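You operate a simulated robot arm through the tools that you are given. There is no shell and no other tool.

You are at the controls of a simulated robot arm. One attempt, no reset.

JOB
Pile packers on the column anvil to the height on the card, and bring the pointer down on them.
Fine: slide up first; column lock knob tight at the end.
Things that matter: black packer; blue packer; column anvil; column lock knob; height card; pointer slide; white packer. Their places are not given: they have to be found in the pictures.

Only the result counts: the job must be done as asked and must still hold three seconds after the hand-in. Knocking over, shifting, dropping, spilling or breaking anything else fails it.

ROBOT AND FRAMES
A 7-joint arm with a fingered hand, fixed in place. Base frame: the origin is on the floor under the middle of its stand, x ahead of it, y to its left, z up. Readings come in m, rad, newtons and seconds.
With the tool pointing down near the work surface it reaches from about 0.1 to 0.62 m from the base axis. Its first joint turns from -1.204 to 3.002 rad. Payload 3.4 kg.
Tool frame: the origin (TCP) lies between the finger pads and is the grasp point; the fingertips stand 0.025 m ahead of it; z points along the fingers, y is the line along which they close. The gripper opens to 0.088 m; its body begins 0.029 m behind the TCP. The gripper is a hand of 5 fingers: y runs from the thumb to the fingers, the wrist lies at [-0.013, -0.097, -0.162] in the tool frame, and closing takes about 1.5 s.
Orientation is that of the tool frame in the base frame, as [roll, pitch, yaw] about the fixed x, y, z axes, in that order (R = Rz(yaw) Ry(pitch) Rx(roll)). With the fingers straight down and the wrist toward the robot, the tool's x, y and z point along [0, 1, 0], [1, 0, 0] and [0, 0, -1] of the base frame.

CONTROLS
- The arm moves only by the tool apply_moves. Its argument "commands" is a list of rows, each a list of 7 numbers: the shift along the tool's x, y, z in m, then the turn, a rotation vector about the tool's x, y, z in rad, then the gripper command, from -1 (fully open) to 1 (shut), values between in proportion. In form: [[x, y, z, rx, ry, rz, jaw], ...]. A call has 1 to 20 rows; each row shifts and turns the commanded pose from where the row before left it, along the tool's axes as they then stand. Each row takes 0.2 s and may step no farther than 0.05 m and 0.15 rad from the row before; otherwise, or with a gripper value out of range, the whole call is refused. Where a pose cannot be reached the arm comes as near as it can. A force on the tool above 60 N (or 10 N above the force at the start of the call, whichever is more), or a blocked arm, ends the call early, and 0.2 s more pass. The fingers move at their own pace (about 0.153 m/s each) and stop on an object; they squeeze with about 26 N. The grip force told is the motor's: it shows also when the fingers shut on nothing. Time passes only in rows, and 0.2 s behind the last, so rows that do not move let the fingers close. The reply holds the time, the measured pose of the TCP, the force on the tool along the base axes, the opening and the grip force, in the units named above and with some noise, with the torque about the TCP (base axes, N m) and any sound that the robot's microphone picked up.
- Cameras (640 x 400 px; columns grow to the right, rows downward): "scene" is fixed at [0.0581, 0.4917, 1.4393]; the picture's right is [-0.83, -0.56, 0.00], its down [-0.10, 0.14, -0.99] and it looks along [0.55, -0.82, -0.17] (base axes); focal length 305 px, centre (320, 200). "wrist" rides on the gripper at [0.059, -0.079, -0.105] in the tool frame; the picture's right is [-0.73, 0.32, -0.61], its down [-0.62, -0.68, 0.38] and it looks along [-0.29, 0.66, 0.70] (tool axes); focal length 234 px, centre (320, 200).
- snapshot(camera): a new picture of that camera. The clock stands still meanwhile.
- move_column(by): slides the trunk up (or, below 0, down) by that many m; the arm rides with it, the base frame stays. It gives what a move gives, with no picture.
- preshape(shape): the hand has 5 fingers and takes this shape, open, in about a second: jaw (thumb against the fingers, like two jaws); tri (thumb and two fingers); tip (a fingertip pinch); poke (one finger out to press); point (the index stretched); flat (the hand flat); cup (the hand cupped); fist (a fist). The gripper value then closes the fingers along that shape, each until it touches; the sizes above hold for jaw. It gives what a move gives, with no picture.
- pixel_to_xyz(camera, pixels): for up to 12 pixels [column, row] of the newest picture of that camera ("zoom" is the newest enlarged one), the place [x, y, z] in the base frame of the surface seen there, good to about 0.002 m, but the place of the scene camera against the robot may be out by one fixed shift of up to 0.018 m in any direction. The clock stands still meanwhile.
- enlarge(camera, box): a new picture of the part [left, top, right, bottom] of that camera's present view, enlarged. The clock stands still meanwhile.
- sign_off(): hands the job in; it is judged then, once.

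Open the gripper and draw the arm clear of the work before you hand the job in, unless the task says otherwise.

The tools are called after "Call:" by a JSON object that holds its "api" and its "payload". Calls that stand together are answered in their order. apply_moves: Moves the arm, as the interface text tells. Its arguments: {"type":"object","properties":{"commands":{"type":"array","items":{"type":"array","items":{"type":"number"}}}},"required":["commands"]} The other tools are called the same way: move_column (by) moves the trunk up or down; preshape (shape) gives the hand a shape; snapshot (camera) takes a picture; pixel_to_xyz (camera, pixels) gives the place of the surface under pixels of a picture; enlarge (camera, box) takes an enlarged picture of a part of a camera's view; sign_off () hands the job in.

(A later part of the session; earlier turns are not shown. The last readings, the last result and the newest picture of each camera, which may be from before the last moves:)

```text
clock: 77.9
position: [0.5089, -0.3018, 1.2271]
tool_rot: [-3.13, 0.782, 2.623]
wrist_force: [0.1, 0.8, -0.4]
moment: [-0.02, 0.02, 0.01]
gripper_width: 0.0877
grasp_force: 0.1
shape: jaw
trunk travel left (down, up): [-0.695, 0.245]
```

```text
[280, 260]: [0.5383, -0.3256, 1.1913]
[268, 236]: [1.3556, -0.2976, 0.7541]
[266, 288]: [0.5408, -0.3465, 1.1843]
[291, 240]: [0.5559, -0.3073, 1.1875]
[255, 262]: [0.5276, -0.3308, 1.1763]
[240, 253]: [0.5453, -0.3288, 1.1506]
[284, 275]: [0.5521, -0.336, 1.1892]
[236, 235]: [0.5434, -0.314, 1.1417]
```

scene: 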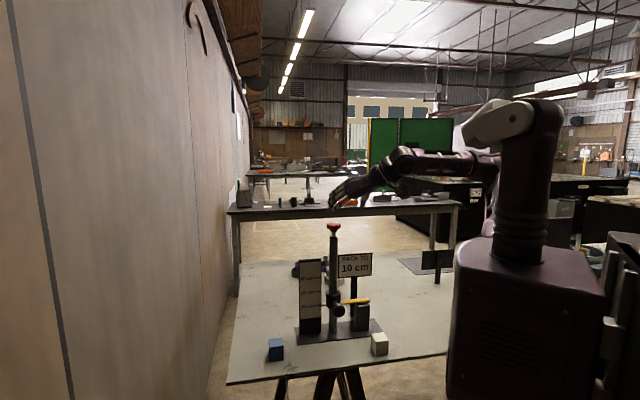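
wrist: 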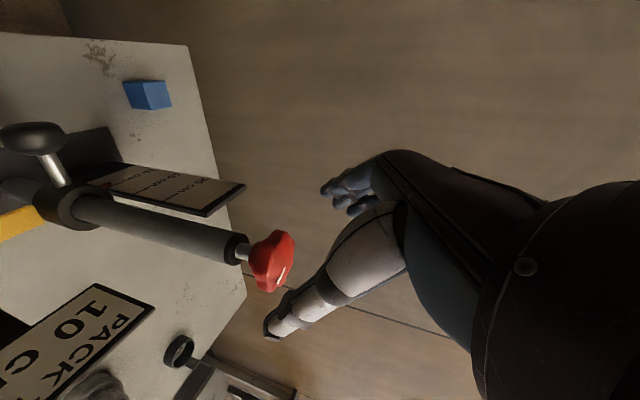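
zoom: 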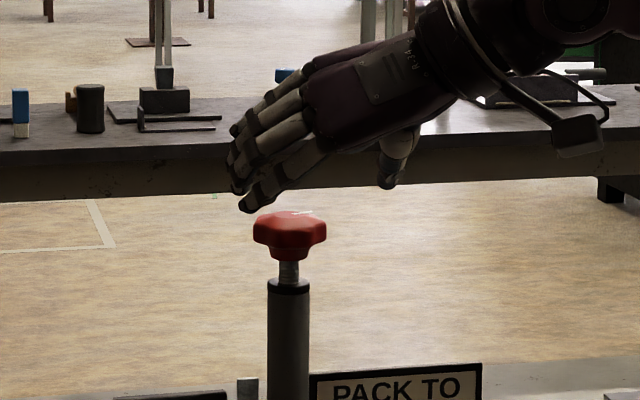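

Knob centre refined to (0.5475,-0.3275,1.182). I advance 6 cm so the knob sits between thumb and fingers.

Call:
{"api": "apply_moves", "payload": {"commands": [[-0.0005, -0.0015, 0.02, 0, 0, 0, -1], [-0.0005, -0.0015, 0.02, 0, 0, 0, -1], [0, 0, 0.018, 0, 0, 0, -1], [0, 0, 0, 0, 0, 0, -1]]}}

Call:
{"api": "snapshot", "payload": {"camera": "wrist"}}

Call:
{"api": "enlarge", "payload": {"camera": "scene", "box": [290, 180, 390, 260]}}

```text
clock: 78.9
position: [0.543, -0.3258, 1.1863]
tool_rot: [-3.134, 0.78, 2.62]
wrist_force: [-0.1, -0.4, -0.4]
moment: [0.01, 0.0, 0.02]
gripper_width: 0.088
grasp_force: 0.0
shape: jaw
trunk travel left (down, up): [-0.695, 0.245]
```

```text
taken
```

wrist: 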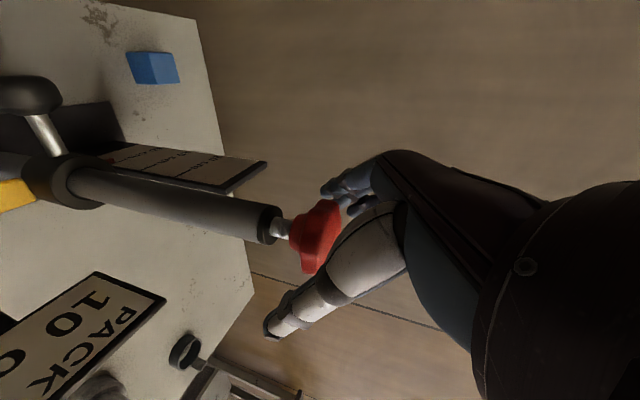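

```text
5.00 times, centred on (340, 220) of scene
```

zoom: 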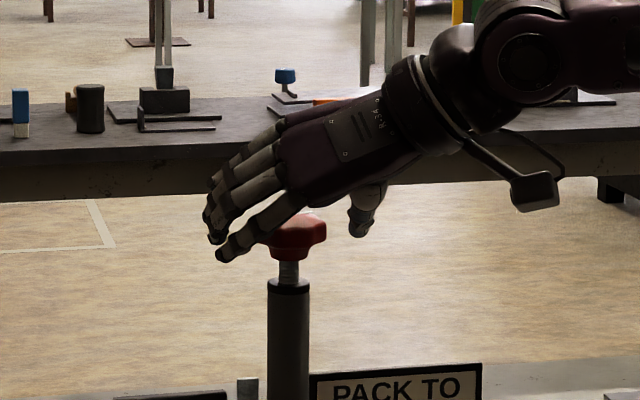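

The knob sits between thumb and fingers. I close the hand on it.

Call:
{"api": "apply_moves", "payload": {"commands": [[0, 0, 0, 0, 0, 0, -0.3], [0, 0, 0, 0, 0, 0, 0.2], [0, 0, 0, 0, 0, 0, 0.6], [0, 0, 0, 0, 0, 0, 1], [0, 0, 0, 0, 0, 0, 1], [0, 0, 0, 0, 0, 0, 1], [0, 0, 0, 0, 0, 0, 1]]}}

Call:
{"api": "enlarge", "payload": {"camera": "wrist", "box": [240, 160, 400, 300]}}

Call:
{"api": "enlarge", "payload": {"camera": "scene", "box": [290, 180, 390, 260]}}

```text
clock: 80.5
position: [0.5457, -0.3255, 1.1848]
tool_rot: [-3.13, 0.777, 2.623]
wrist_force: [2.3, -0.2, -3.5]
moment: [-0.1, 0.03, 0.0]
gripper_width: 0.039
grasp_force: 25.7
shape: jaw
trunk travel left (down, up): [-0.695, 0.245]
```

```text
2.86 times, centred on (320, 230) of wrist
```

zoom: 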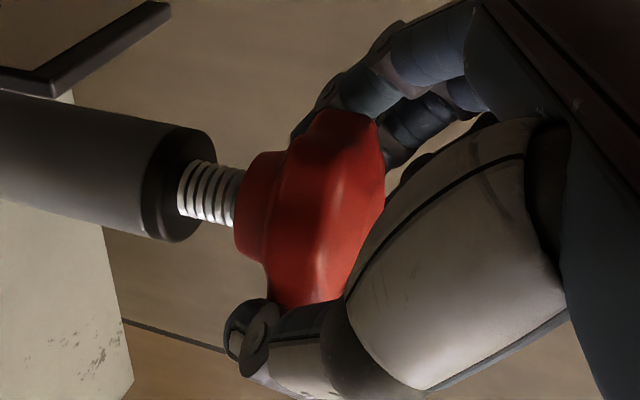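

```text
5.00 times, centred on (340, 220) of scene
```

zoom: 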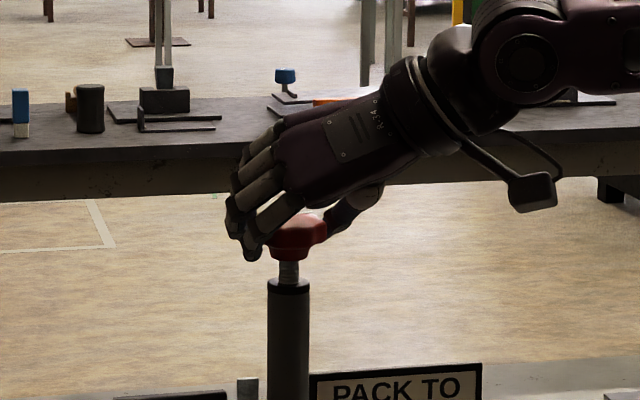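

A firm grip on the rim (0.039 m). I turn the hand clockwise about the vertical, first a small 0.3 rad, watching torque.

Call:
{"api": "apply_moves", "payload": {"commands": [[0, 0, 0, 0.0701, 0, 0.0713, 1], [0, 0, 0, 0.0701, 0, 0.0713, 1], [0, 0, 0, 0.0701, 0, 0.0713, 1], [0, 0, 0, 0, 0, 0, 1]]}}

Call:
{"api": "enlarge", "payload": {"camera": "wrist", "box": [240, 160, 400, 300]}}

Call:
{"api": "enlarge", "payload": {"camera": "scene", "box": [290, 180, 390, 260]}}

```text
clock: 81.5
position: [0.5434, -0.3255, 1.185]
tool_rot: [-3.131, 0.782, 2.323]
wrist_force: [5.9, 3.2, -3.4]
moment: [-0.09, 0.08, 0.04]
gripper_width: 0.0389
grasp_force: 26.0
shape: jaw
trunk travel left (down, up): [-0.695, 0.245]
```

```text
2.86 times, centred on (320, 230) of wrist
```

zoom: 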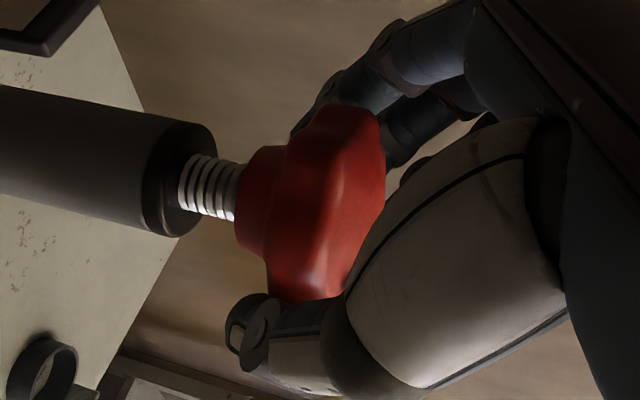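

```text
5.00 times, centred on (340, 220) of scene
```

zoom: 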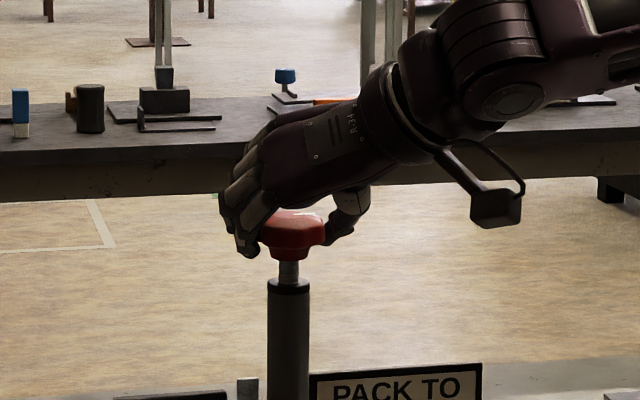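

The knob turns with the hand at almost no torque. I keep turning clockwise in batches.

Call:
{"api": "apply_moves", "payload": {"commands": [[0, 0, 0, 0.084, 0, 0.0855, 1], [0, 0, 0, 0.084, 0, 0.0855, 1], [0, 0, 0, 0.084, 0, 0.0855, 1], [0, 0, 0, 0.084, 0, 0.0855, 1], [0, 0, 0, 0, 0, 0, 1]]}}

Call:
{"api": "enlarge", "payload": {"camera": "wrist", "box": [240, 160, 400, 300]}}

```text
clock: 82.7
position: [0.5443, -0.3251, 1.1838]
tool_rot: [-3.132, 0.785, 1.839]
wrist_force: [6.2, 7.4, -2.8]
moment: [0.08, 0.08, 0.06]
gripper_width: 0.0391
grasp_force: 25.8
shape: jaw
trunk travel left (down, up): [-0.695, 0.245]
```

```text
2.86 times, centred on (320, 230) of wrist
```

zoom: 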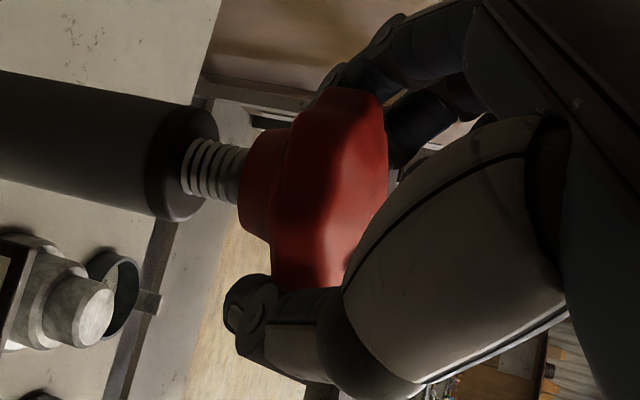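

Still low torque (0.06 N·m) and following well. I continue another 0.48 rad.

Call:
{"api": "apply_moves", "payload": {"commands": [[0, 0, 0, 0.084, 0, 0.0855, 1], [0, 0, 0, 0.084, 0, 0.0855, 1], [0, 0, 0, 0.084, 0, 0.0855, 1], [0, 0, 0, 0.084, 0, 0.0855, 1], [0, 0, 0, 0, 0, 0, 1]]}}

Call:
{"api": "enlarge", "payload": {"camera": "wrist", "box": [240, 160, 400, 300]}}

```text
clock: 83.9
position: [0.5428, -0.3256, 1.1835]
tool_rot: [3.14, 0.785, 1.353]
wrist_force: [6.9, 8.0, -0.9]
moment: [0.08, -0.15, 0.03]
gripper_width: 0.0372
grasp_force: 26.5
shape: jaw
trunk travel left (down, up): [-0.695, 0.245]
```

```text
2.86 times, centred on (320, 230) of wrist
```

zoom: 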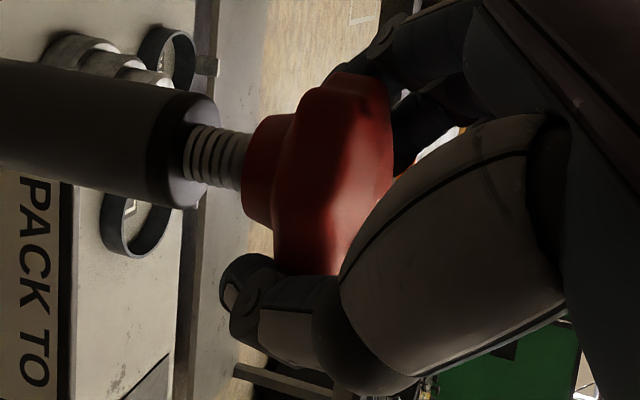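

Turned 1.27 rad so far with low torque; the lateral force shows a 2 mm offset from the knob's axis. I correct that slightly and go a bit further.

Call:
{"api": "apply_moves", "payload": {"commands": [[0.0, 0.0015, 0, 0.084, 0, 0.0855, 1], [0, 0.001, 0, 0.084, 0, 0.0855, 1], [0, 0, 0, 0, 0, 0, 1]]}}

```text
clock: 84.7
position: [0.5332, -0.3636, 1.1742]
tool_rot: [3.137, 0.779, 1.116]
wrist_force: [-2.1, -1.2, 0.0]
moment: [-0.02, -0.03, 0.03]
gripper_width: 0.0235
grasp_force: 25.7
shape: jaw
out of reach, approached as far as the arm can: row 1, 2
trunk travel left (down, up): [-0.695, 0.245]
```

Out of reach: the hand slid off to (0.533,-0.364), opening 0.0235. I check where things stand before anything else.

Call:
{"api": "snapshot", "payload": {"camera": "wrist"}}

Call:
{"api": "snapshot", "payload": {"camera": "scene"}}

Call:
{"api": "enlarge", "payload": {"camera": "scene", "box": [280, 190, 400, 345]}}

```text
taken
```

wrist: 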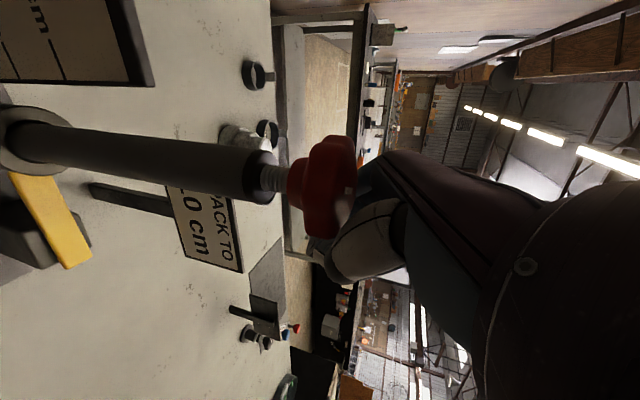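

```text
taken
```

scene: 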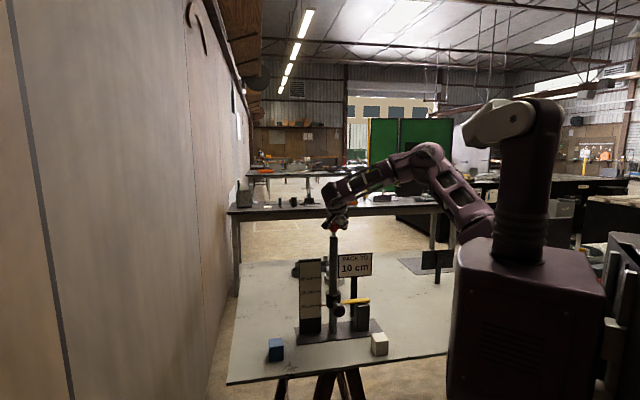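

```text
2.58 times, centred on (340, 268) of scene
```

zoom: 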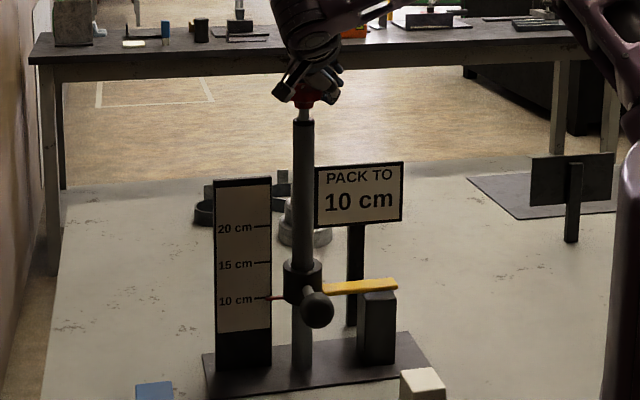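

The stand, pointer and packer are unaffected (needle still at 10 cm). I open the hand and back off along the tool axis carefully.

Call:
{"api": "apply_moves", "payload": {"commands": [[0, 0, 0, 0, 0, 0, 0.3], [0, 0, 0, 0, 0, 0, -0.2], [0, 0, 0, 0, 0, 0, -0.7], [0, 0, 0, 0, 0, 0, -1], [0, 0, 0, 0, 0, 0, -1], [0, 0, 0, 0, 0, 0, -1]]}}

Call:
{"api": "enlarge", "payload": {"camera": "wrist", "box": [240, 120, 400, 280]}}

```text
clock: 86.1
position: [0.5335, -0.3623, 1.1758]
tool_rot: [3.137, 0.778, 1.118]
wrist_force: [0.1, -0.3, -0.2]
moment: [-0.04, 0.0, -0.01]
gripper_width: 0.0879
grasp_force: 0.0
shape: jaw
trunk travel left (down, up): [-0.695, 0.245]
```

```text
2.50 times, centred on (320, 200) of wrist
```

zoom: 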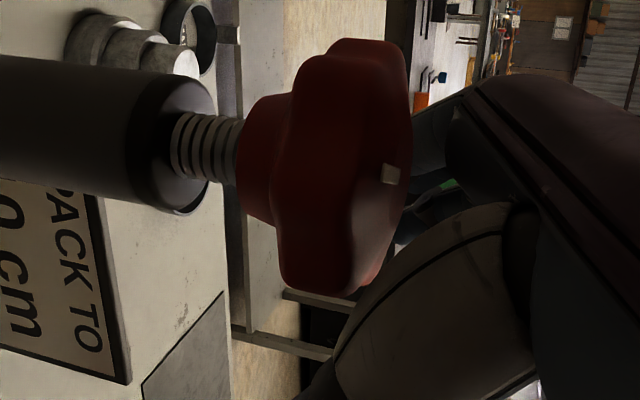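

Hand open; the white mark now faces the camera side, so the knob did turn clockwise. I back off along the tool axis to a clear position.

Call:
{"api": "apply_moves", "payload": {"commands": [[0, 0, -0.02, 0, 0, 0, -1], [0, 0, -0.03, 0, 0, 0, -1], [0, 0, -0.03, 0, 0, 0, -1]]}}

Call:
{"api": "enlarge", "payload": {"camera": "wrist", "box": [160, 120, 360, 280]}}

```text
clock: 86.9
position: [0.5383, -0.3729, 1.2004]
tool_rot: [3.136, 0.78, 1.116]
wrist_force: [-0.2, 0.3, -0.1]
moment: [-0.01, -0.01, 0.06]
gripper_width: 0.0877
grasp_force: 0.0
shape: jaw
out of reach, approached as far as the arm can: row 1, 2, 3
trunk travel left (down, up): [-0.695, 0.245]
```

```text
2.50 times, centred on (260, 200) of wrist
```

zoom: 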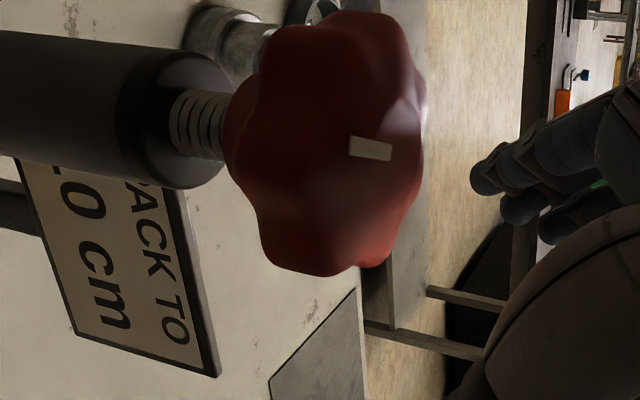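

The hand is at the edge of its range here, but the knob is now clear below the fingers. I raise the trunk to lift the hand away vertically.

Call:
{"api": "move_column", "payload": {"by": 0.12}}

Call:
{"api": "apply_moves", "payload": {"commands": [[0, 0, 0, -0.084, 0, -0.0855, -1], [0, 0, 0, -0.084, 0, -0.0855, -1], [0, 0, 0, -0.084, 0, -0.0855, -1], [0, 0, 0, -0.084, 0, -0.0855, -1]]}}

Call:
{"api": "snapshot", "payload": {"camera": "wrist"}}

Call:
{"api": "snapshot", "payload": {"camera": "scene"}}

```text
clock: 88.4
position: [0.5375, -0.3742, 1.3205]
tool_rot: [3.137, 0.782, 1.115]
wrist_force: [-0.1, 0.5, 0.5]
moment: [-0.01, 0.04, -0.02]
gripper_width: 0.0878
grasp_force: 0.0
shape: jaw
trunk travel left (down, up): [-0.815, 0.125]
```

```text
clock: 89.4
position: [0.5372, -0.3755, 1.3199]
tool_rot: [3.141, 0.782, 1.6]
wrist_force: [-0.4, -0.5, 0.3]
moment: [0.0, 0.0, 0.01]
gripper_width: 0.0877
grasp_force: 0.0
shape: jaw
trunk travel left (down, up): [-0.815, 0.125]
```

```text
taken
```

wrist: 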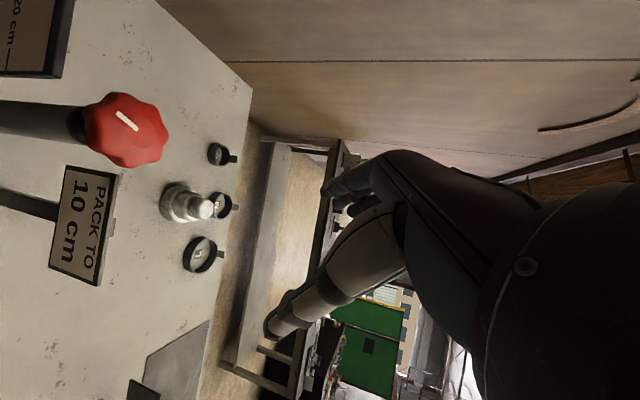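

```text
taken
```

scene: 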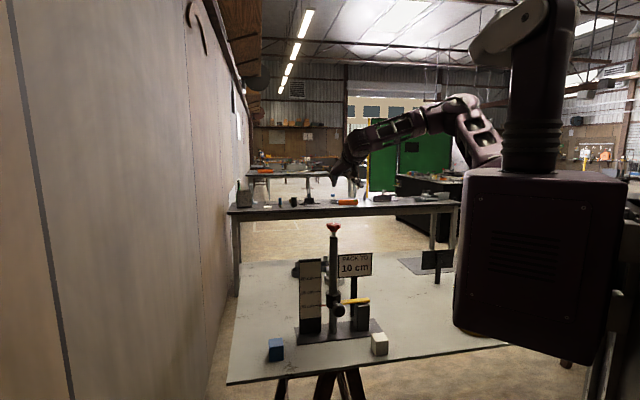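

Clear of the stand again; the knob with its mark is visible at wrist (127,128). I measure knob height and mark direction.

Call:
{"api": "enlarge", "payload": {"camera": "wrist", "box": [70, 80, 190, 180]}}

```text
4.00 times, centred on (130, 130) of wrist
```

zoom: 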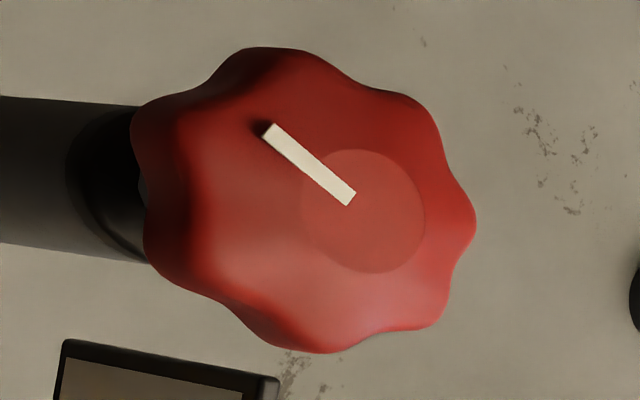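

Call:
{"api": "pixel_to_xyz", "payload": {"camera": "zoom", "pixels": [[360, 210], [348, 198], [272, 135], [270, 55], [470, 220], [330, 345], [150, 240], [420, 100], [440, 320], [100, 200]]}}

```text
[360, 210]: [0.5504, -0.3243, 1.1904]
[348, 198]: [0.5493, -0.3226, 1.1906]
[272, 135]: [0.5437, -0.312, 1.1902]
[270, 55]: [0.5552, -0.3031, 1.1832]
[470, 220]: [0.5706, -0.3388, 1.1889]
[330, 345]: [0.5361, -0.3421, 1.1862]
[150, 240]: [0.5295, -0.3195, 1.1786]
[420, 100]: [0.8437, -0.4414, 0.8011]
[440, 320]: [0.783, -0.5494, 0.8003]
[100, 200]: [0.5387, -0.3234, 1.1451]
```

The knob's top is unchanged at z≈1.190 and its mark went from about −115° to +118° (clockwise turn ≈127°), axis ≈ (0.549,-0.3255). It still turned without resistance, so more strokes are needed; I move back and re-orient to the stroke's starting angle.

Call:
{"api": "apply_moves", "payload": {"commands": [[0.0205, -0.0215, -0.0205, 0, 0, 0, -1], [0.0205, -0.0215, -0.0205, 0, 0, 0, -1], [0.0205, -0.0215, -0.0205, 0, 0, 0, -1], [0, 0, 0, -0.0894, 0, -0.0909, -1], [0, 0, 0, -0.0894, 0, -0.0909, -1], [0, 0, 0, -0.0894, 0, -0.0909, -1], [0, 0, 0, -0.0894, 0, -0.0909, -1], [0, 0, 0, -0.0894, 0, -0.0909, -1], [0, 0, 0, -0.0894, 0, -0.0909, -1], [0, 0, 0, -0.0894, 0, -0.0909, -1], [0, 0, 0, -0.0894, 0, -0.0909, -1]]}}

Call:
{"api": "move_column", "payload": {"by": -0.12}}

```text
clock: 91.8
position: [0.4718, -0.2898, 1.3199]
tool_rot: [-3.141, 0.781, 2.618]
wrist_force: [0.2, -1.2, -0.2]
moment: [0.02, 0.0, -0.01]
gripper_width: 0.0879
grasp_force: 0.0
shape: jaw
trunk travel left (down, up): [-0.815, 0.125]
```

```text
clock: 93.3
position: [0.471, -0.2884, 1.2008]
tool_rot: [-3.139, 0.781, 2.619]
wrist_force: [0.2, -0.2, 1.1]
moment: [0.03, -0.02, -0.02]
gripper_width: 0.0879
grasp_force: 0.1
shape: jaw
trunk travel left (down, up): [-0.695, 0.245]
```

Now level with the knob but too low along the approach; I first shift up/outward along tool −x, then advance along the tool axis onto the knob's axis with the hand open.

Call:
{"api": "apply_moves", "payload": {"commands": [[-0.025, 0.0035, 0, 0, 0, 0, -1], [-0.0253, 0.0034, 0, 0, 0, 0, -1], [0, 0, 0.025, 0, 0, 0, -1], [0, 0, 0.025, 0, 0, 0, -1], [0, 0, 0.0213, 0, 0, 0, -1], [0, 0, 0, 0, 0, 0, -1]]}}

Call:
{"api": "enlarge", "payload": {"camera": "wrist", "box": [240, 160, 400, 300]}}

Call:
{"api": "enlarge", "payload": {"camera": "scene", "box": [290, 180, 390, 260]}}

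```text
clock: 94.7
position: [0.5501, -0.3251, 1.1856]
tool_rot: [-3.138, 0.782, 2.621]
wrist_force: [0.3, 0.1, -0.5]
moment: [-0.01, 0.01, 0.0]
gripper_width: 0.0876
grasp_force: 0.1
shape: jaw
trunk travel left (down, up): [-0.695, 0.245]
```

```text
2.86 times, centred on (320, 230) of wrist
```

zoom: 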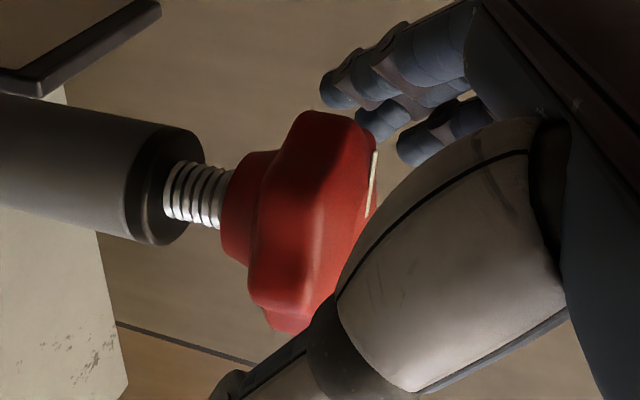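

```text
5.00 times, centred on (340, 220) of scene
```

zoom: 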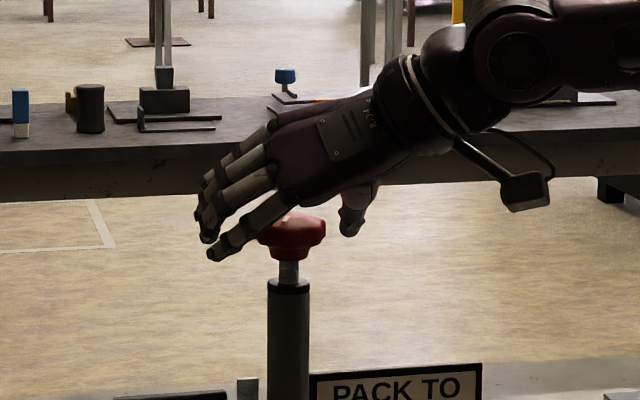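

The knob is again between fingers and thumb, mark visible at zoom (372,180). I close and turn clockwise from −30° toward −100°.

Call:
{"api": "apply_moves", "payload": {"commands": [[0, 0, 0, 0, 0, 0, -0.3], [0, 0, 0, 0, 0, 0, 0.2], [0, 0, 0, 0, 0, 0, 0.6], [0, 0, 0, 0, 0, 0, 1], [0, 0, 0, 0, 0, 0, 1], [0, 0, 0, 0, 0, 0, 1], [0, 0, 0, 0, 0, 0, 1]]}}

Call:
{"api": "apply_moves", "payload": {"commands": [[0, 0, 0, 0.0842, 0, 0.0855, 1], [0, 0, 0, 0.0842, 0, 0.0855, 1], [0, 0, 0, 0.0842, 0, 0.0855, 1], [0, 0, 0, 0.0842, 0, 0.0855, 1], [0, 0, 0, 0, 0, 0, 1]]}}

Call:
{"api": "enlarge", "payload": {"camera": "wrist", "box": [240, 160, 400, 300]}}

```text
clock: 96.3
position: [0.5487, -0.3261, 1.1843]
tool_rot: [-3.137, 0.779, 2.62]
wrist_force: [0.8, -3.3, -4.7]
moment: [-0.15, 0.07, -0.02]
gripper_width: 0.0345
grasp_force: 25.9
shape: jaw
trunk travel left (down, up): [-0.695, 0.245]
```

```text
clock: 97.5
position: [0.5499, -0.3261, 1.1847]
tool_rot: [-3.136, 0.78, 2.14]
wrist_force: [-0.8, -1.3, -10.0]
moment: [-0.05, 0.2, 0.04]
gripper_width: 0.0345
grasp_force: 25.7
shape: jaw
trunk travel left (down, up): [-0.695, 0.245]
```

```text
2.86 times, centred on (320, 230) of wrist
```

zoom: 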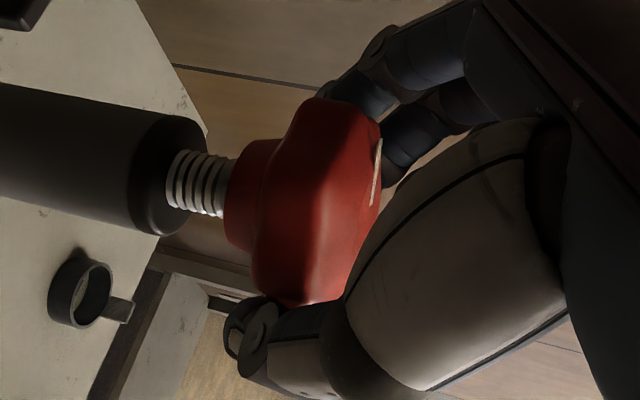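

The knob follows (mark fixed in the hand's view). The downward pull on the hand grows slightly (−10 N), as if the knob screws down. I continue, lowering by a hair.

Call:
{"api": "apply_moves", "payload": {"commands": [[0.0003, 0, 0.0003, 0.0842, 0, 0.0855, 1], [0.0003, 0, 0.0003, 0.0842, 0, 0.0855, 1], [0.0003, 0, 0.0003, 0.0842, 0, 0.0855, 1], [0.0003, 0, 0.0003, 0.0842, 0, 0.0855, 1], [0, 0, 0, 0, 0, 0, 1]]}}

Call:
{"api": "enlarge", "payload": {"camera": "wrist", "box": [240, 160, 400, 300]}}

```text
clock: 98.7
position: [0.5503, -0.3256, 1.1849]
tool_rot: [3.141, 0.782, 1.656]
wrist_force: [-3.7, -1.9, -4.6]
moment: [-0.01, 0.11, 0.06]
gripper_width: 0.0335
grasp_force: 26.0
shape: jaw
trunk travel left (down, up): [-0.695, 0.245]
```

```text
2.86 times, centred on (320, 230) of wrist
```

zoom: 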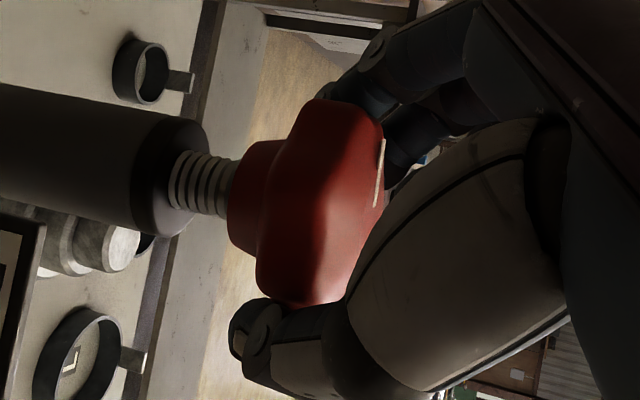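

Good: turned 0.96 rad this stroke. Two more rows, staying inside the reachable range.

Call:
{"api": "apply_moves", "payload": {"commands": [[0, 0, 0, 0.0835, 0, 0.0843, 1], [0, 0, 0, 0.0835, 0, 0.0843, 1], [0, 0, 0, 0, 0, 0, 1]]}}

```text
clock: 99.5
position: [0.5492, -0.3251, 1.1823]
tool_rot: [-3.138, 0.781, 1.421]
wrist_force: [-3.7, -0.7, -5.6]
moment: [0.0, 0.06, 0.24]
gripper_width: 0.0338
grasp_force: 25.7
shape: jaw
trunk travel left (down, up): [-0.695, 0.245]
```

The torque about the vertical rose to 0.24 N·m — the knob is starting to bite. I open the hand and ratchet back in place for another grip.

Call:
{"api": "apply_moves", "payload": {"commands": [[0, 0, 0, 0, 0, 0, 0.3], [0, 0, 0, 0, 0, 0, -0.2], [0, 0, 0, 0, 0, 0, -0.7], [0, 0, 0, 0, 0, 0, -1], [0, 0, 0, 0, 0, 0, -1], [0, 0, 0, 0, 0, 0, -1]]}}

Call:
{"api": "enlarge", "payload": {"camera": "wrist", "box": [240, 160, 400, 300]}}

```text
clock: 100.9
position: [0.5489, -0.3236, 1.1839]
tool_rot: [3.139, 0.781, 1.42]
wrist_force: [-0.5, 0.4, 0.4]
moment: [0.0, 0.02, -0.01]
gripper_width: 0.0876
grasp_force: 0.0
shape: jaw
trunk travel left (down, up): [-0.695, 0.245]
```

```text
2.86 times, centred on (320, 230) of wrist
```

zoom: 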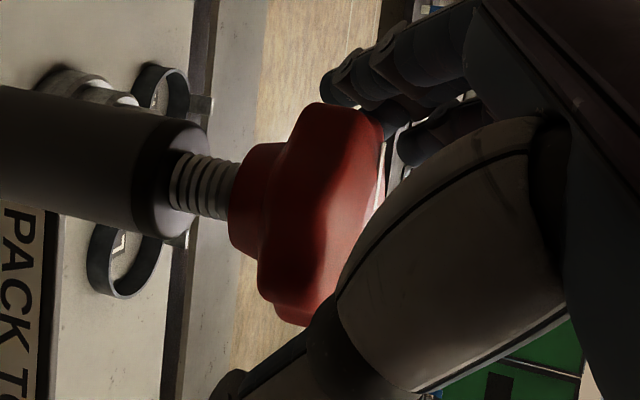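

The fingers are clear on both sides. I rotate the open hand back counter-clockwise in place.

Call:
{"api": "apply_moves", "payload": {"commands": [[0, 0, 0, -0.0842, 0, -0.0855, -1], [0, 0, 0, -0.0842, 0, -0.0855, -1], [0, 0, 0, -0.0842, 0, -0.0855, -1], [0, 0, 0, -0.0842, 0, -0.0855, -1], [0, 0, 0, -0.0842, 0, -0.0855, -1], [0, 0, 0, -0.0842, 0, -0.0855, -1], [0, 0, 0, -0.0842, 0, -0.0855, -1], [0, 0, 0, -0.0842, 0, -0.0855, -1], [0, 0, 0, -0.0842, 0, -0.0855, -1], [0, 0, 0, -0.0842, 0, -0.0855, -1]]}}

Call:
{"api": "enlarge", "payload": {"camera": "wrist", "box": [240, 160, 400, 300]}}

```text
clock: 103.1
position: [0.5504, -0.3255, 1.1832]
tool_rot: [-3.141, 0.778, 2.62]
wrist_force: [0.6, -0.4, -0.7]
moment: [-0.01, -0.01, -0.03]
gripper_width: 0.0878
grasp_force: 0.0
shape: jaw
trunk travel left (down, up): [-0.695, 0.245]
```

```text
2.86 times, centred on (320, 230) of wrist
```

zoom: 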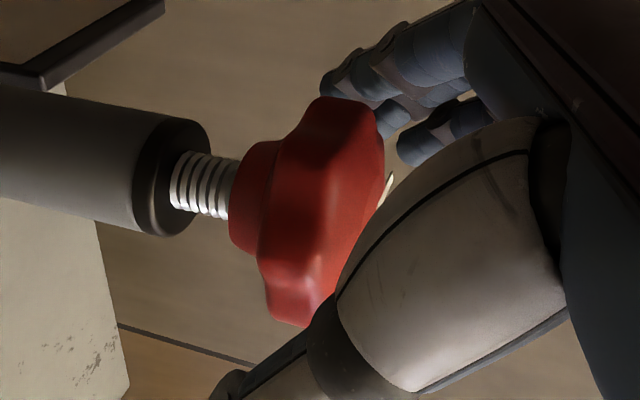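

No contact while ratcheting. I close again and turn clockwise, watching the torque.

Call:
{"api": "apply_moves", "payload": {"commands": [[0, 0, 0, 0, 0, 0, -0.3], [0, 0, 0, 0, 0, 0, 0.2], [0, 0, 0, 0, 0, 0, 0.6], [0, 0, 0, 0, 0, 0, 1], [0, 0, 0, 0, 0, 0, 1], [0, 0, 0, 0, 0, 0, 1], [0, 0, 0, 0, 0, 0, 1]]}}

Call:
{"api": "apply_moves", "payload": {"commands": [[0, 0, 0, 0.0701, 0, 0.0713, 1], [0, 0, 0, 0.0701, 0, 0.0713, 1], [0, 0, 0, 0, 0, 0, 1]]}}

Call:
{"api": "enlarge", "payload": {"camera": "wrist", "box": [240, 160, 400, 300]}}

```text
clock: 104.7
position: [0.5507, -0.3276, 1.1822]
tool_rot: [-3.137, 0.778, 2.623]
wrist_force: [0.6, -4.0, -5.2]
moment: [-0.06, 0.03, 0.04]
gripper_width: 0.0348
grasp_force: 25.6
shape: jaw
trunk travel left (down, up): [-0.695, 0.245]
```

```text
clock: 105.5
position: [0.5513, -0.3282, 1.1822]
tool_rot: [-3.134, 0.779, 2.424]
wrist_force: [0.6, -4.5, -8.6]
moment: [0.09, 0.04, 0.4]
gripper_width: 0.0321
grasp_force: 26.0
shape: jaw
trunk travel left (down, up): [-0.695, 0.245]
```

```text
2.86 times, centred on (320, 230) of wrist
```

zoom: 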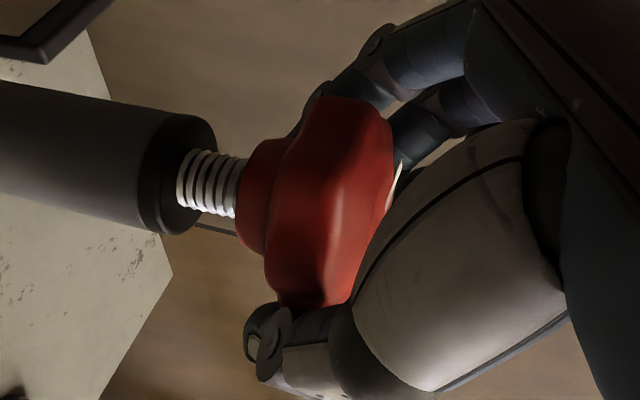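

Torque is up to 0.4 N·m after 0.2 rad, so the knob is seating. I turn further 0.2 rad.

Call:
{"api": "apply_moves", "payload": {"commands": [[0, 0, 0, 0.0701, 0, 0.0713, 1], [0, 0, 0, 0.0701, 0, 0.0713, 1], [0, 0, 0, 0, 0, 0, 1]]}}

Call:
{"api": "enlarge", "payload": {"camera": "wrist", "box": [240, 160, 400, 300]}}

```text
clock: 106.3
position: [0.5517, -0.33, 1.1813]
tool_rot: [-3.138, 0.777, 2.221]
wrist_force: [6.2, -12.5, -5.9]
moment: [0.17, -0.1, 0.35]
gripper_width: 0.0305
grasp_force: 26.4
shape: jaw
trunk travel left (down, up): [-0.695, 0.245]
```

```text
2.86 times, centred on (320, 230) of wrist
```

zoom: 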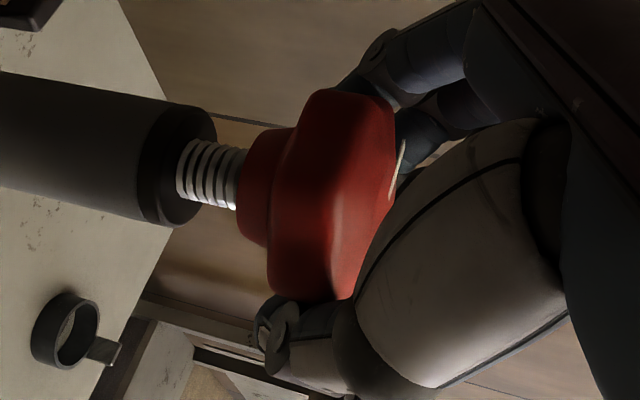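

Lateral force and slip signs (opening shrinking, mark shifting in the hand's view) suggest the knob is near its stop at about 0.4 N·m. I open and back off to read the mark's angle.

Call:
{"api": "apply_moves", "payload": {"commands": [[0, 0, 0, 0, 0, 0, 0.3], [0, 0, 0, 0, 0, 0, -0.2], [0, 0, 0, 0, 0, 0, -0.7], [0, 0, 0, 0, 0, 0, -1], [0, 0, 0, 0, 0, 0, -1], [0, 0, 0, 0, 0, 0, -1], [0, 0, -0.03, 0, 0, 0, -1], [0, 0, -0.03, 0, 0, 0, -1], [0, 0, -0.03, 0, 0, 0, -1]]}}

Call:
{"api": "move_column", "payload": {"by": 0.08}}

Call:
{"api": "snapshot", "payload": {"camera": "wrist"}}

Call:
{"api": "enlarge", "payload": {"camera": "scene", "box": [280, 190, 400, 345]}}

```text
clock: 108.3
position: [0.5087, -0.2736, 1.2508]
tool_rot: [-3.138, 0.783, 2.222]
wrist_force: [0.4, 0.7, 0.0]
moment: [-0.01, 0.01, -0.02]
gripper_width: 0.0879
grasp_force: 0.1
shape: jaw
trunk travel left (down, up): [-0.695, 0.245]
```

```text
clock: 109.5
position: [0.5099, -0.2757, 1.3295]
tool_rot: [-3.136, 0.782, 2.225]
wrist_force: [0.0, -0.4, 0.2]
moment: [0.01, 0.01, -0.02]
gripper_width: 0.0877
grasp_force: 0.1
shape: jaw
trunk travel left (down, up): [-0.775, 0.165]
```

```text
taken
```

wrist: 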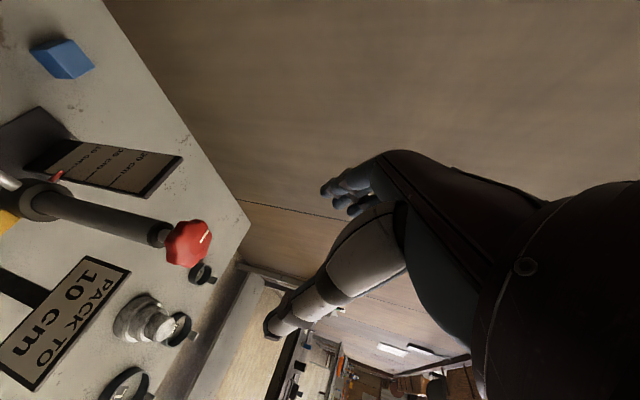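

```text
2.58 times, centred on (340, 268) of scene
```

zoom: 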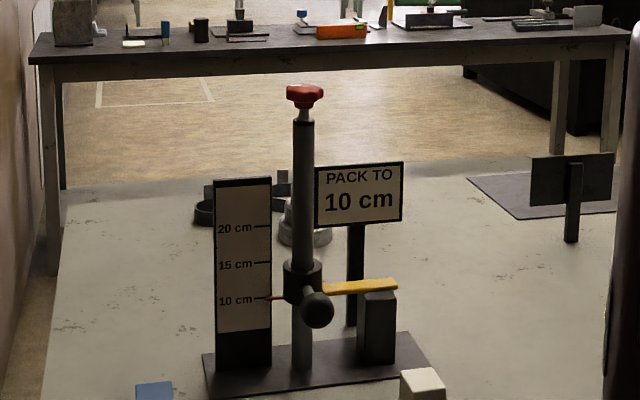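

The knob is at wrist (187,243); I zoom on it to read the mark's direction.

Call:
{"api": "enlarge", "payload": {"camera": "wrist", "box": [140, 205, 230, 280]}}

```text
5.33 times, centred on (185, 242) of wrist
```

zoom: 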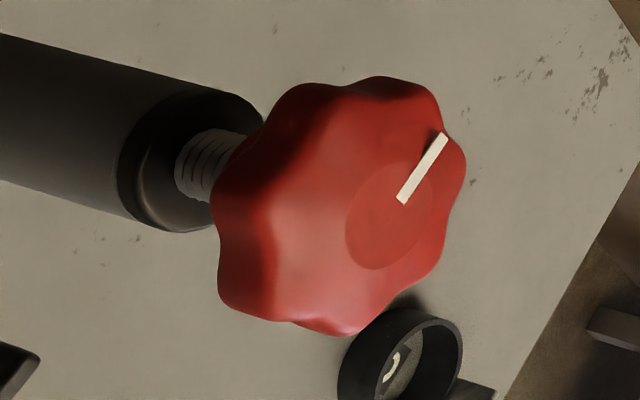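

Call:
{"api": "pixel_to_xyz", "payload": {"camera": "zoom", "pixels": [[404, 200], [440, 140], [390, 220], [360, 85], [460, 170], [320, 330], [225, 250], [230, 190], [400, 260]]}}

```text
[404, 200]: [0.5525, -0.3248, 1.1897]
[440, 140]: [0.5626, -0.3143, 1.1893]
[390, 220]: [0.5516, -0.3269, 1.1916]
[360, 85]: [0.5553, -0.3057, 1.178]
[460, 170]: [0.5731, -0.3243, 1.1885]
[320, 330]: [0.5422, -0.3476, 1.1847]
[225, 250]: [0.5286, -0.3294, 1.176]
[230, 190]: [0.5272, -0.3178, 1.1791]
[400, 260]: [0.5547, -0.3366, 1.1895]
```

The mark now points to about 46°, practically unchanged by the third stroke (49°→46° while the hand slipped at ≈0.4 N·m): the knob has reached its stop after ≈200° clockwise, with the mark in line with the plate. I'll regrip with fingers in the lobe valleys and apply one more firm clockwise twist to be sure it is tight.

Call:
{"api": "move_column", "payload": {"by": -0.08}}

Call:
{"api": "apply_moves", "payload": {"commands": [[0, 0, 0.03, 0, 0, 0, -1], [0, 0, 0.03, 0, 0, 0, -1], [0, 0, 0.031, 0, 0, 0, -1], [0, 0, 0, 0, 0, 0, -1]]}}

Call:
{"api": "enlarge", "payload": {"camera": "wrist", "box": [240, 160, 400, 300]}}

```text
clock: 110.6
position: [0.5103, -0.2747, 1.2492]
tool_rot: [-3.135, 0.782, 2.224]
wrist_force: [-0.3, -0.2, -0.3]
moment: [0.0, 0.0, 0.03]
gripper_width: 0.0879
grasp_force: 0.1
shape: jaw
trunk travel left (down, up): [-0.695, 0.245]
```

```text
clock: 111.6
position: [0.5463, -0.3244, 1.1849]
tool_rot: [-3.136, 0.782, 2.225]
wrist_force: [-1.0, 0.1, 0.0]
moment: [0.0, 0.02, 0.01]
gripper_width: 0.0878
grasp_force: 0.1
shape: jaw
trunk travel left (down, up): [-0.695, 0.245]
```

```text
2.86 times, centred on (320, 230) of wrist
```

zoom: 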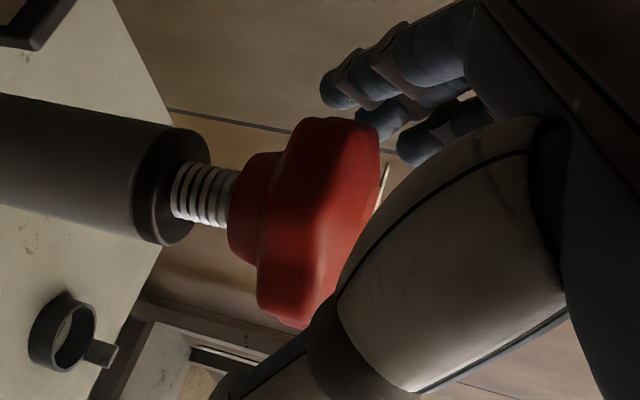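

Hand is around the knob again. I close and twist clockwise in small steps, reading the torque.

Call:
{"api": "apply_moves", "payload": {"commands": [[0, 0, 0, 0, 0, 0, -0.3], [0, 0, 0, 0, 0, 0, 0.2], [0, 0, 0, 0, 0, 0, 0.6], [0, 0, 0, 0, 0, 0, 1], [0, 0, 0, 0, 0, 0, 1], [0, 0, 0, 0, 0, 0, 1], [0, 0, 0, 0, 0, 0, 1]]}}

Call:
{"api": "apply_moves", "payload": {"commands": [[0, 0, 0, 0.0526, 0, 0.0535, 1], [0, 0, 0, 0.0526, 0, 0.0535, 1], [0, 0, 0, 0, 0, 0, 1]]}}

Call:
{"api": "enlarge", "payload": {"camera": "wrist", "box": [240, 160, 400, 300]}}

```text
clock: 113.2
position: [0.5477, -0.3252, 1.1829]
tool_rot: [-3.138, 0.78, 2.222]
wrist_force: [-1.0, -3.8, -4.8]
moment: [-0.1, 0.11, -0.04]
gripper_width: 0.0349
grasp_force: 25.5
shape: jaw
trunk travel left (down, up): [-0.695, 0.245]
```

```text
clock: 114.0
position: [0.547, -0.3263, 1.1835]
tool_rot: [-3.136, 0.778, 2.072]
wrist_force: [-1.4, -3.0, -10.4]
moment: [0.06, 0.06, 0.34]
gripper_width: 0.0334
grasp_force: 26.0
shape: jaw
trunk travel left (down, up): [-0.695, 0.245]
```

```text
2.86 times, centred on (320, 230) of wrist
```

zoom: 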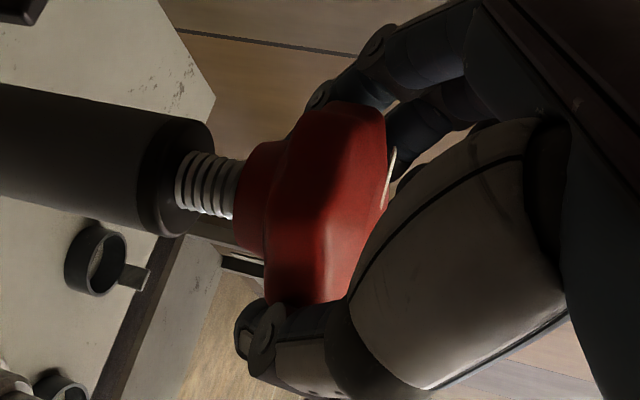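

Torque 0.34 N·m after 0.15 rad, as before. I twist a bit more to the slip limit.

Call:
{"api": "apply_moves", "payload": {"commands": [[0, 0, 0, 0.0526, 0, 0.0535, 1], [0, 0, 0, 0.0526, 0, 0.0535, 1], [0, 0, 0, 0, 0, 0, 1]]}}

Call:
{"api": "enlarge", "payload": {"camera": "wrist", "box": [240, 160, 400, 300]}}

```text
clock: 114.8
position: [0.5489, -0.3288, 1.1825]
tool_rot: [-3.136, 0.777, 1.921]
wrist_force: [-0.3, -5.3, -13.7]
moment: [0.15, 0.02, 0.45]
gripper_width: 0.0326
grasp_force: 25.7
shape: jaw
trunk travel left (down, up): [-0.695, 0.245]
```

```text
2.86 times, centred on (320, 230) of wrist
```

zoom: 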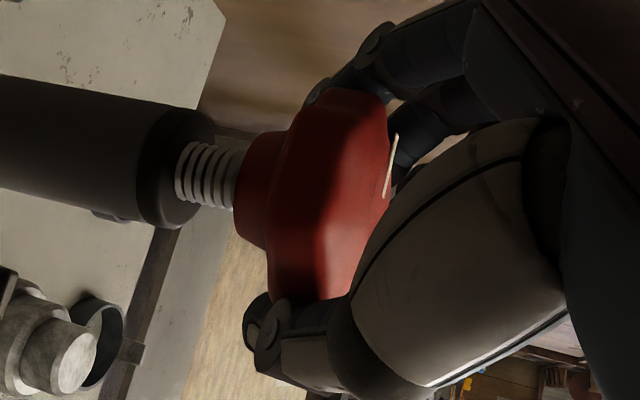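

Torque 0.45 N·m with the knob no longer following: it is at its stop. I open the hand and withdraw, then verify the mark.

Call:
{"api": "apply_moves", "payload": {"commands": [[0, 0, 0, 0, 0, 0, 0.3], [0, 0, 0, 0, 0, 0, -0.2], [0, 0, 0, 0, 0, 0, -0.7], [0, 0, 0, 0, 0, 0, -1], [0, 0, 0, 0, 0, 0, -1], [0, 0, 0, 0, 0, 0, -1], [0, 0, -0.03, 0, 0, 0, -1], [0, 0, -0.03, 0, 0, 0, -1], [0, 0, -0.03, 0, 0, 0, -1]]}}

Call:
{"api": "move_column", "payload": {"by": 0.08}}

Call:
{"api": "snapshot", "payload": {"camera": "wrist"}}

Call:
{"api": "snapshot", "payload": {"camera": "scene"}}

```text
clock: 116.8
position: [0.5246, -0.2627, 1.2485]
tool_rot: [-3.139, 0.784, 1.922]
wrist_force: [0.2, -0.2, -0.8]
moment: [0.02, -0.03, 0.0]
gripper_width: 0.0877
grasp_force: 0.1
shape: jaw
trunk travel left (down, up): [-0.695, 0.245]
```

```text
clock: 118.0
position: [0.5251, -0.2635, 1.3272]
tool_rot: [-3.141, 0.782, 1.919]
wrist_force: [0.6, 0.0, 0.8]
moment: [0.04, -0.01, 0.01]
gripper_width: 0.0877
grasp_force: 0.2
shape: jaw
trunk travel left (down, up): [-0.775, 0.165]
```

```text
taken
```

wrist: 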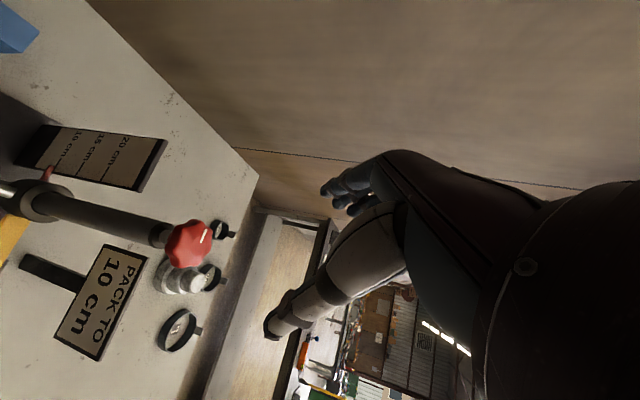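

```text
taken
```

scene: 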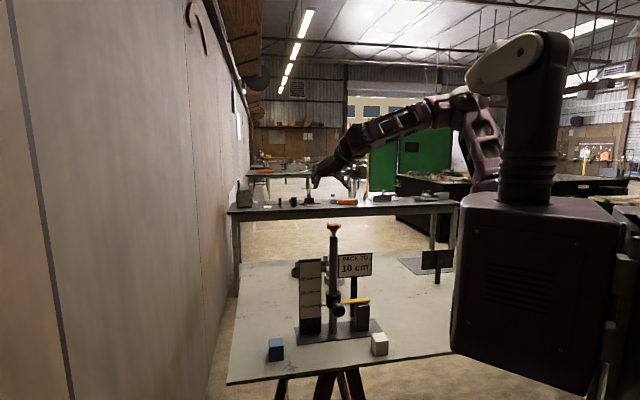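

Clear of the knob. I read the mark direction once more and inspect pointer, packer and needle.

Call:
{"api": "enlarge", "payload": {"camera": "scene", "box": [290, 270, 390, 345]}}

Call:
{"api": "enlarge", "payload": {"camera": "wrist", "box": [145, 205, 235, 280]}}

Call:
{"api": "pixel_to_xyz", "payload": {"camera": "wrist", "pixels": [[203, 241], [208, 231], [200, 245], [206, 236]]}}

```text
5.33 times, centred on (340, 308) of scene
```

zoom: 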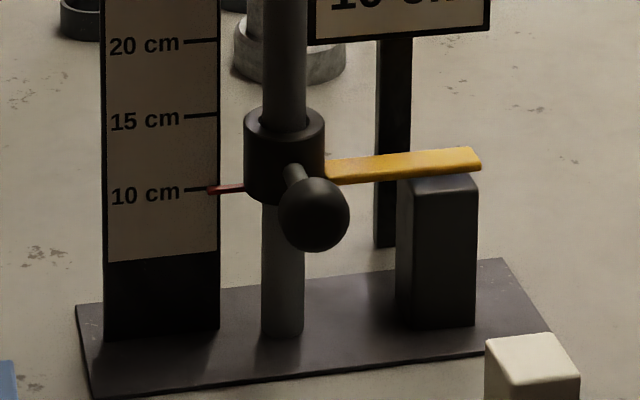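

```text
5.33 times, centred on (190, 242) of wrist
```

zoom: 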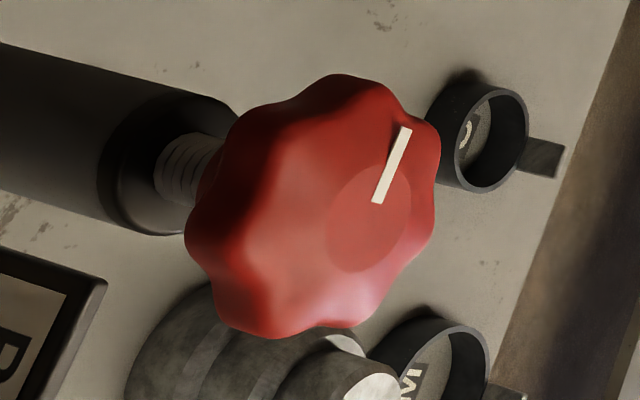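

```text
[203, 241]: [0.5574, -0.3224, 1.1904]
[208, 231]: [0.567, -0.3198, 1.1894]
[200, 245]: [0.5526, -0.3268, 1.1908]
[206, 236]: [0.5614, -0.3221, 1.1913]
```

Call:
{"api": "pixel_to_xyz", "payload": {"camera": "zoom", "pixels": [[378, 199], [404, 134], [365, 220], [392, 165], [345, 80], [430, 150], [255, 330], [190, 240]]}}

```text
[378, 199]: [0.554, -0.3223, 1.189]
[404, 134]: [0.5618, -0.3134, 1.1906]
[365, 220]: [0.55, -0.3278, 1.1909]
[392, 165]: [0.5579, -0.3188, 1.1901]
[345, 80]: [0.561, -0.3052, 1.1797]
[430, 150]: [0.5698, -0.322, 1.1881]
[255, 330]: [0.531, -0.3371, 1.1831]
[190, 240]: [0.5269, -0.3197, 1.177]
```

The mark stays at ≈47–49°, aligned with the plate's axis: the knob is hard at its stop. Needle is at 10 cm, the pointer lies on the upright packer, white and blue packers are untouched; now I draw the arm up and back, clear of the work.

Call:
{"api": "move_column", "payload": {"by": 0.15}}

Call:
{"api": "apply_moves", "payload": {"commands": [[0, -0.035, 0, 0, 0, 0, -1], [0, -0.035, 0, 0, 0, 0, -1], [0, -0.035, 0, 0, 0, 0, -1], [0, -0.035, 0, 0, 0, 0, -1], [0, -0.03, 0, 0, 0, 0, -1]]}}

Call:
{"api": "snapshot", "payload": {"camera": "scene"}}

Call:
{"api": "enlarge", "payload": {"camera": "scene", "box": [250, 215, 450, 365]}}

```text
clock: 119.7
position: [0.5258, -0.2636, 1.4782]
tool_rot: [-3.141, 0.782, 1.921]
wrist_force: [0.6, 0.0, 0.5]
moment: [0.01, -0.01, 0.02]
gripper_width: 0.0874
grasp_force: 0.0
shape: jaw
trunk travel left (down, up): [-0.925, 0.015]
```

```text
clock: 120.9
position: [0.3627, -0.3221, 1.4795]
tool_rot: [-3.14, 0.779, 1.921]
wrist_force: [-0.3, 0.1, 1.1]
moment: [-0.02, -0.05, 0.06]
gripper_width: 0.0878
grasp_force: 0.1
shape: jaw
trunk travel left (down, up): [-0.925, 0.015]
```

```text
taken
```

scene: 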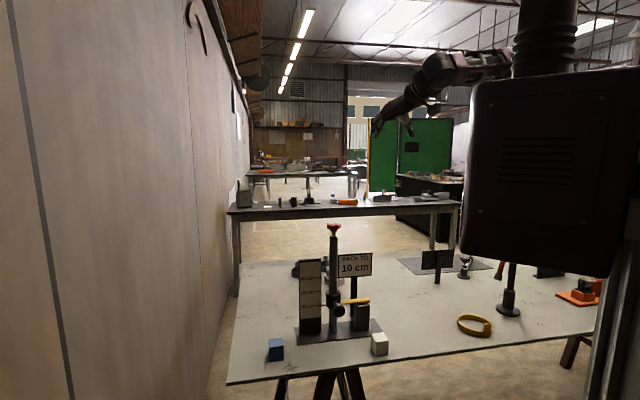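

```text
2.67 times, centred on (350, 290) of scene
```

zoom: 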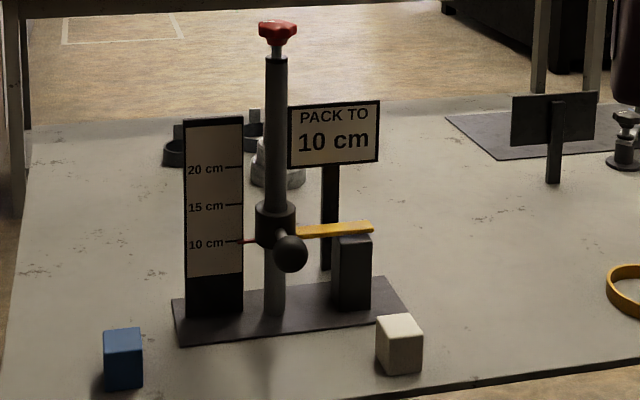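

The arm is clear. A last close look at the contact between pointer and packer and at the needle.

Call:
{"api": "enlarge", "payload": {"camera": "scene", "box": [315, 285, 385, 335]}}

Call:
{"api": "pixel_to_xyz", "payload": {"camera": "zoom", "pixels": [[400, 120], [400, 145], [400, 155], [430, 160], [400, 200], [480, 130], [360, 128]]}}

```text
8.00 times, centred on (350, 310) of scene
```

zoom: 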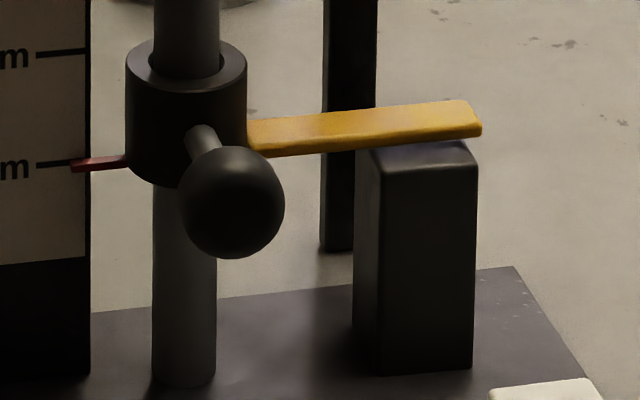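

```text
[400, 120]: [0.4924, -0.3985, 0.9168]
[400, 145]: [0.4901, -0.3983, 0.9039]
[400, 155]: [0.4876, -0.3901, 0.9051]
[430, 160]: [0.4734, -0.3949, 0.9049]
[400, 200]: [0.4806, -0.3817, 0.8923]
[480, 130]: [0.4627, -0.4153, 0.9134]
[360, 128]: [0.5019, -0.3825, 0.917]
```

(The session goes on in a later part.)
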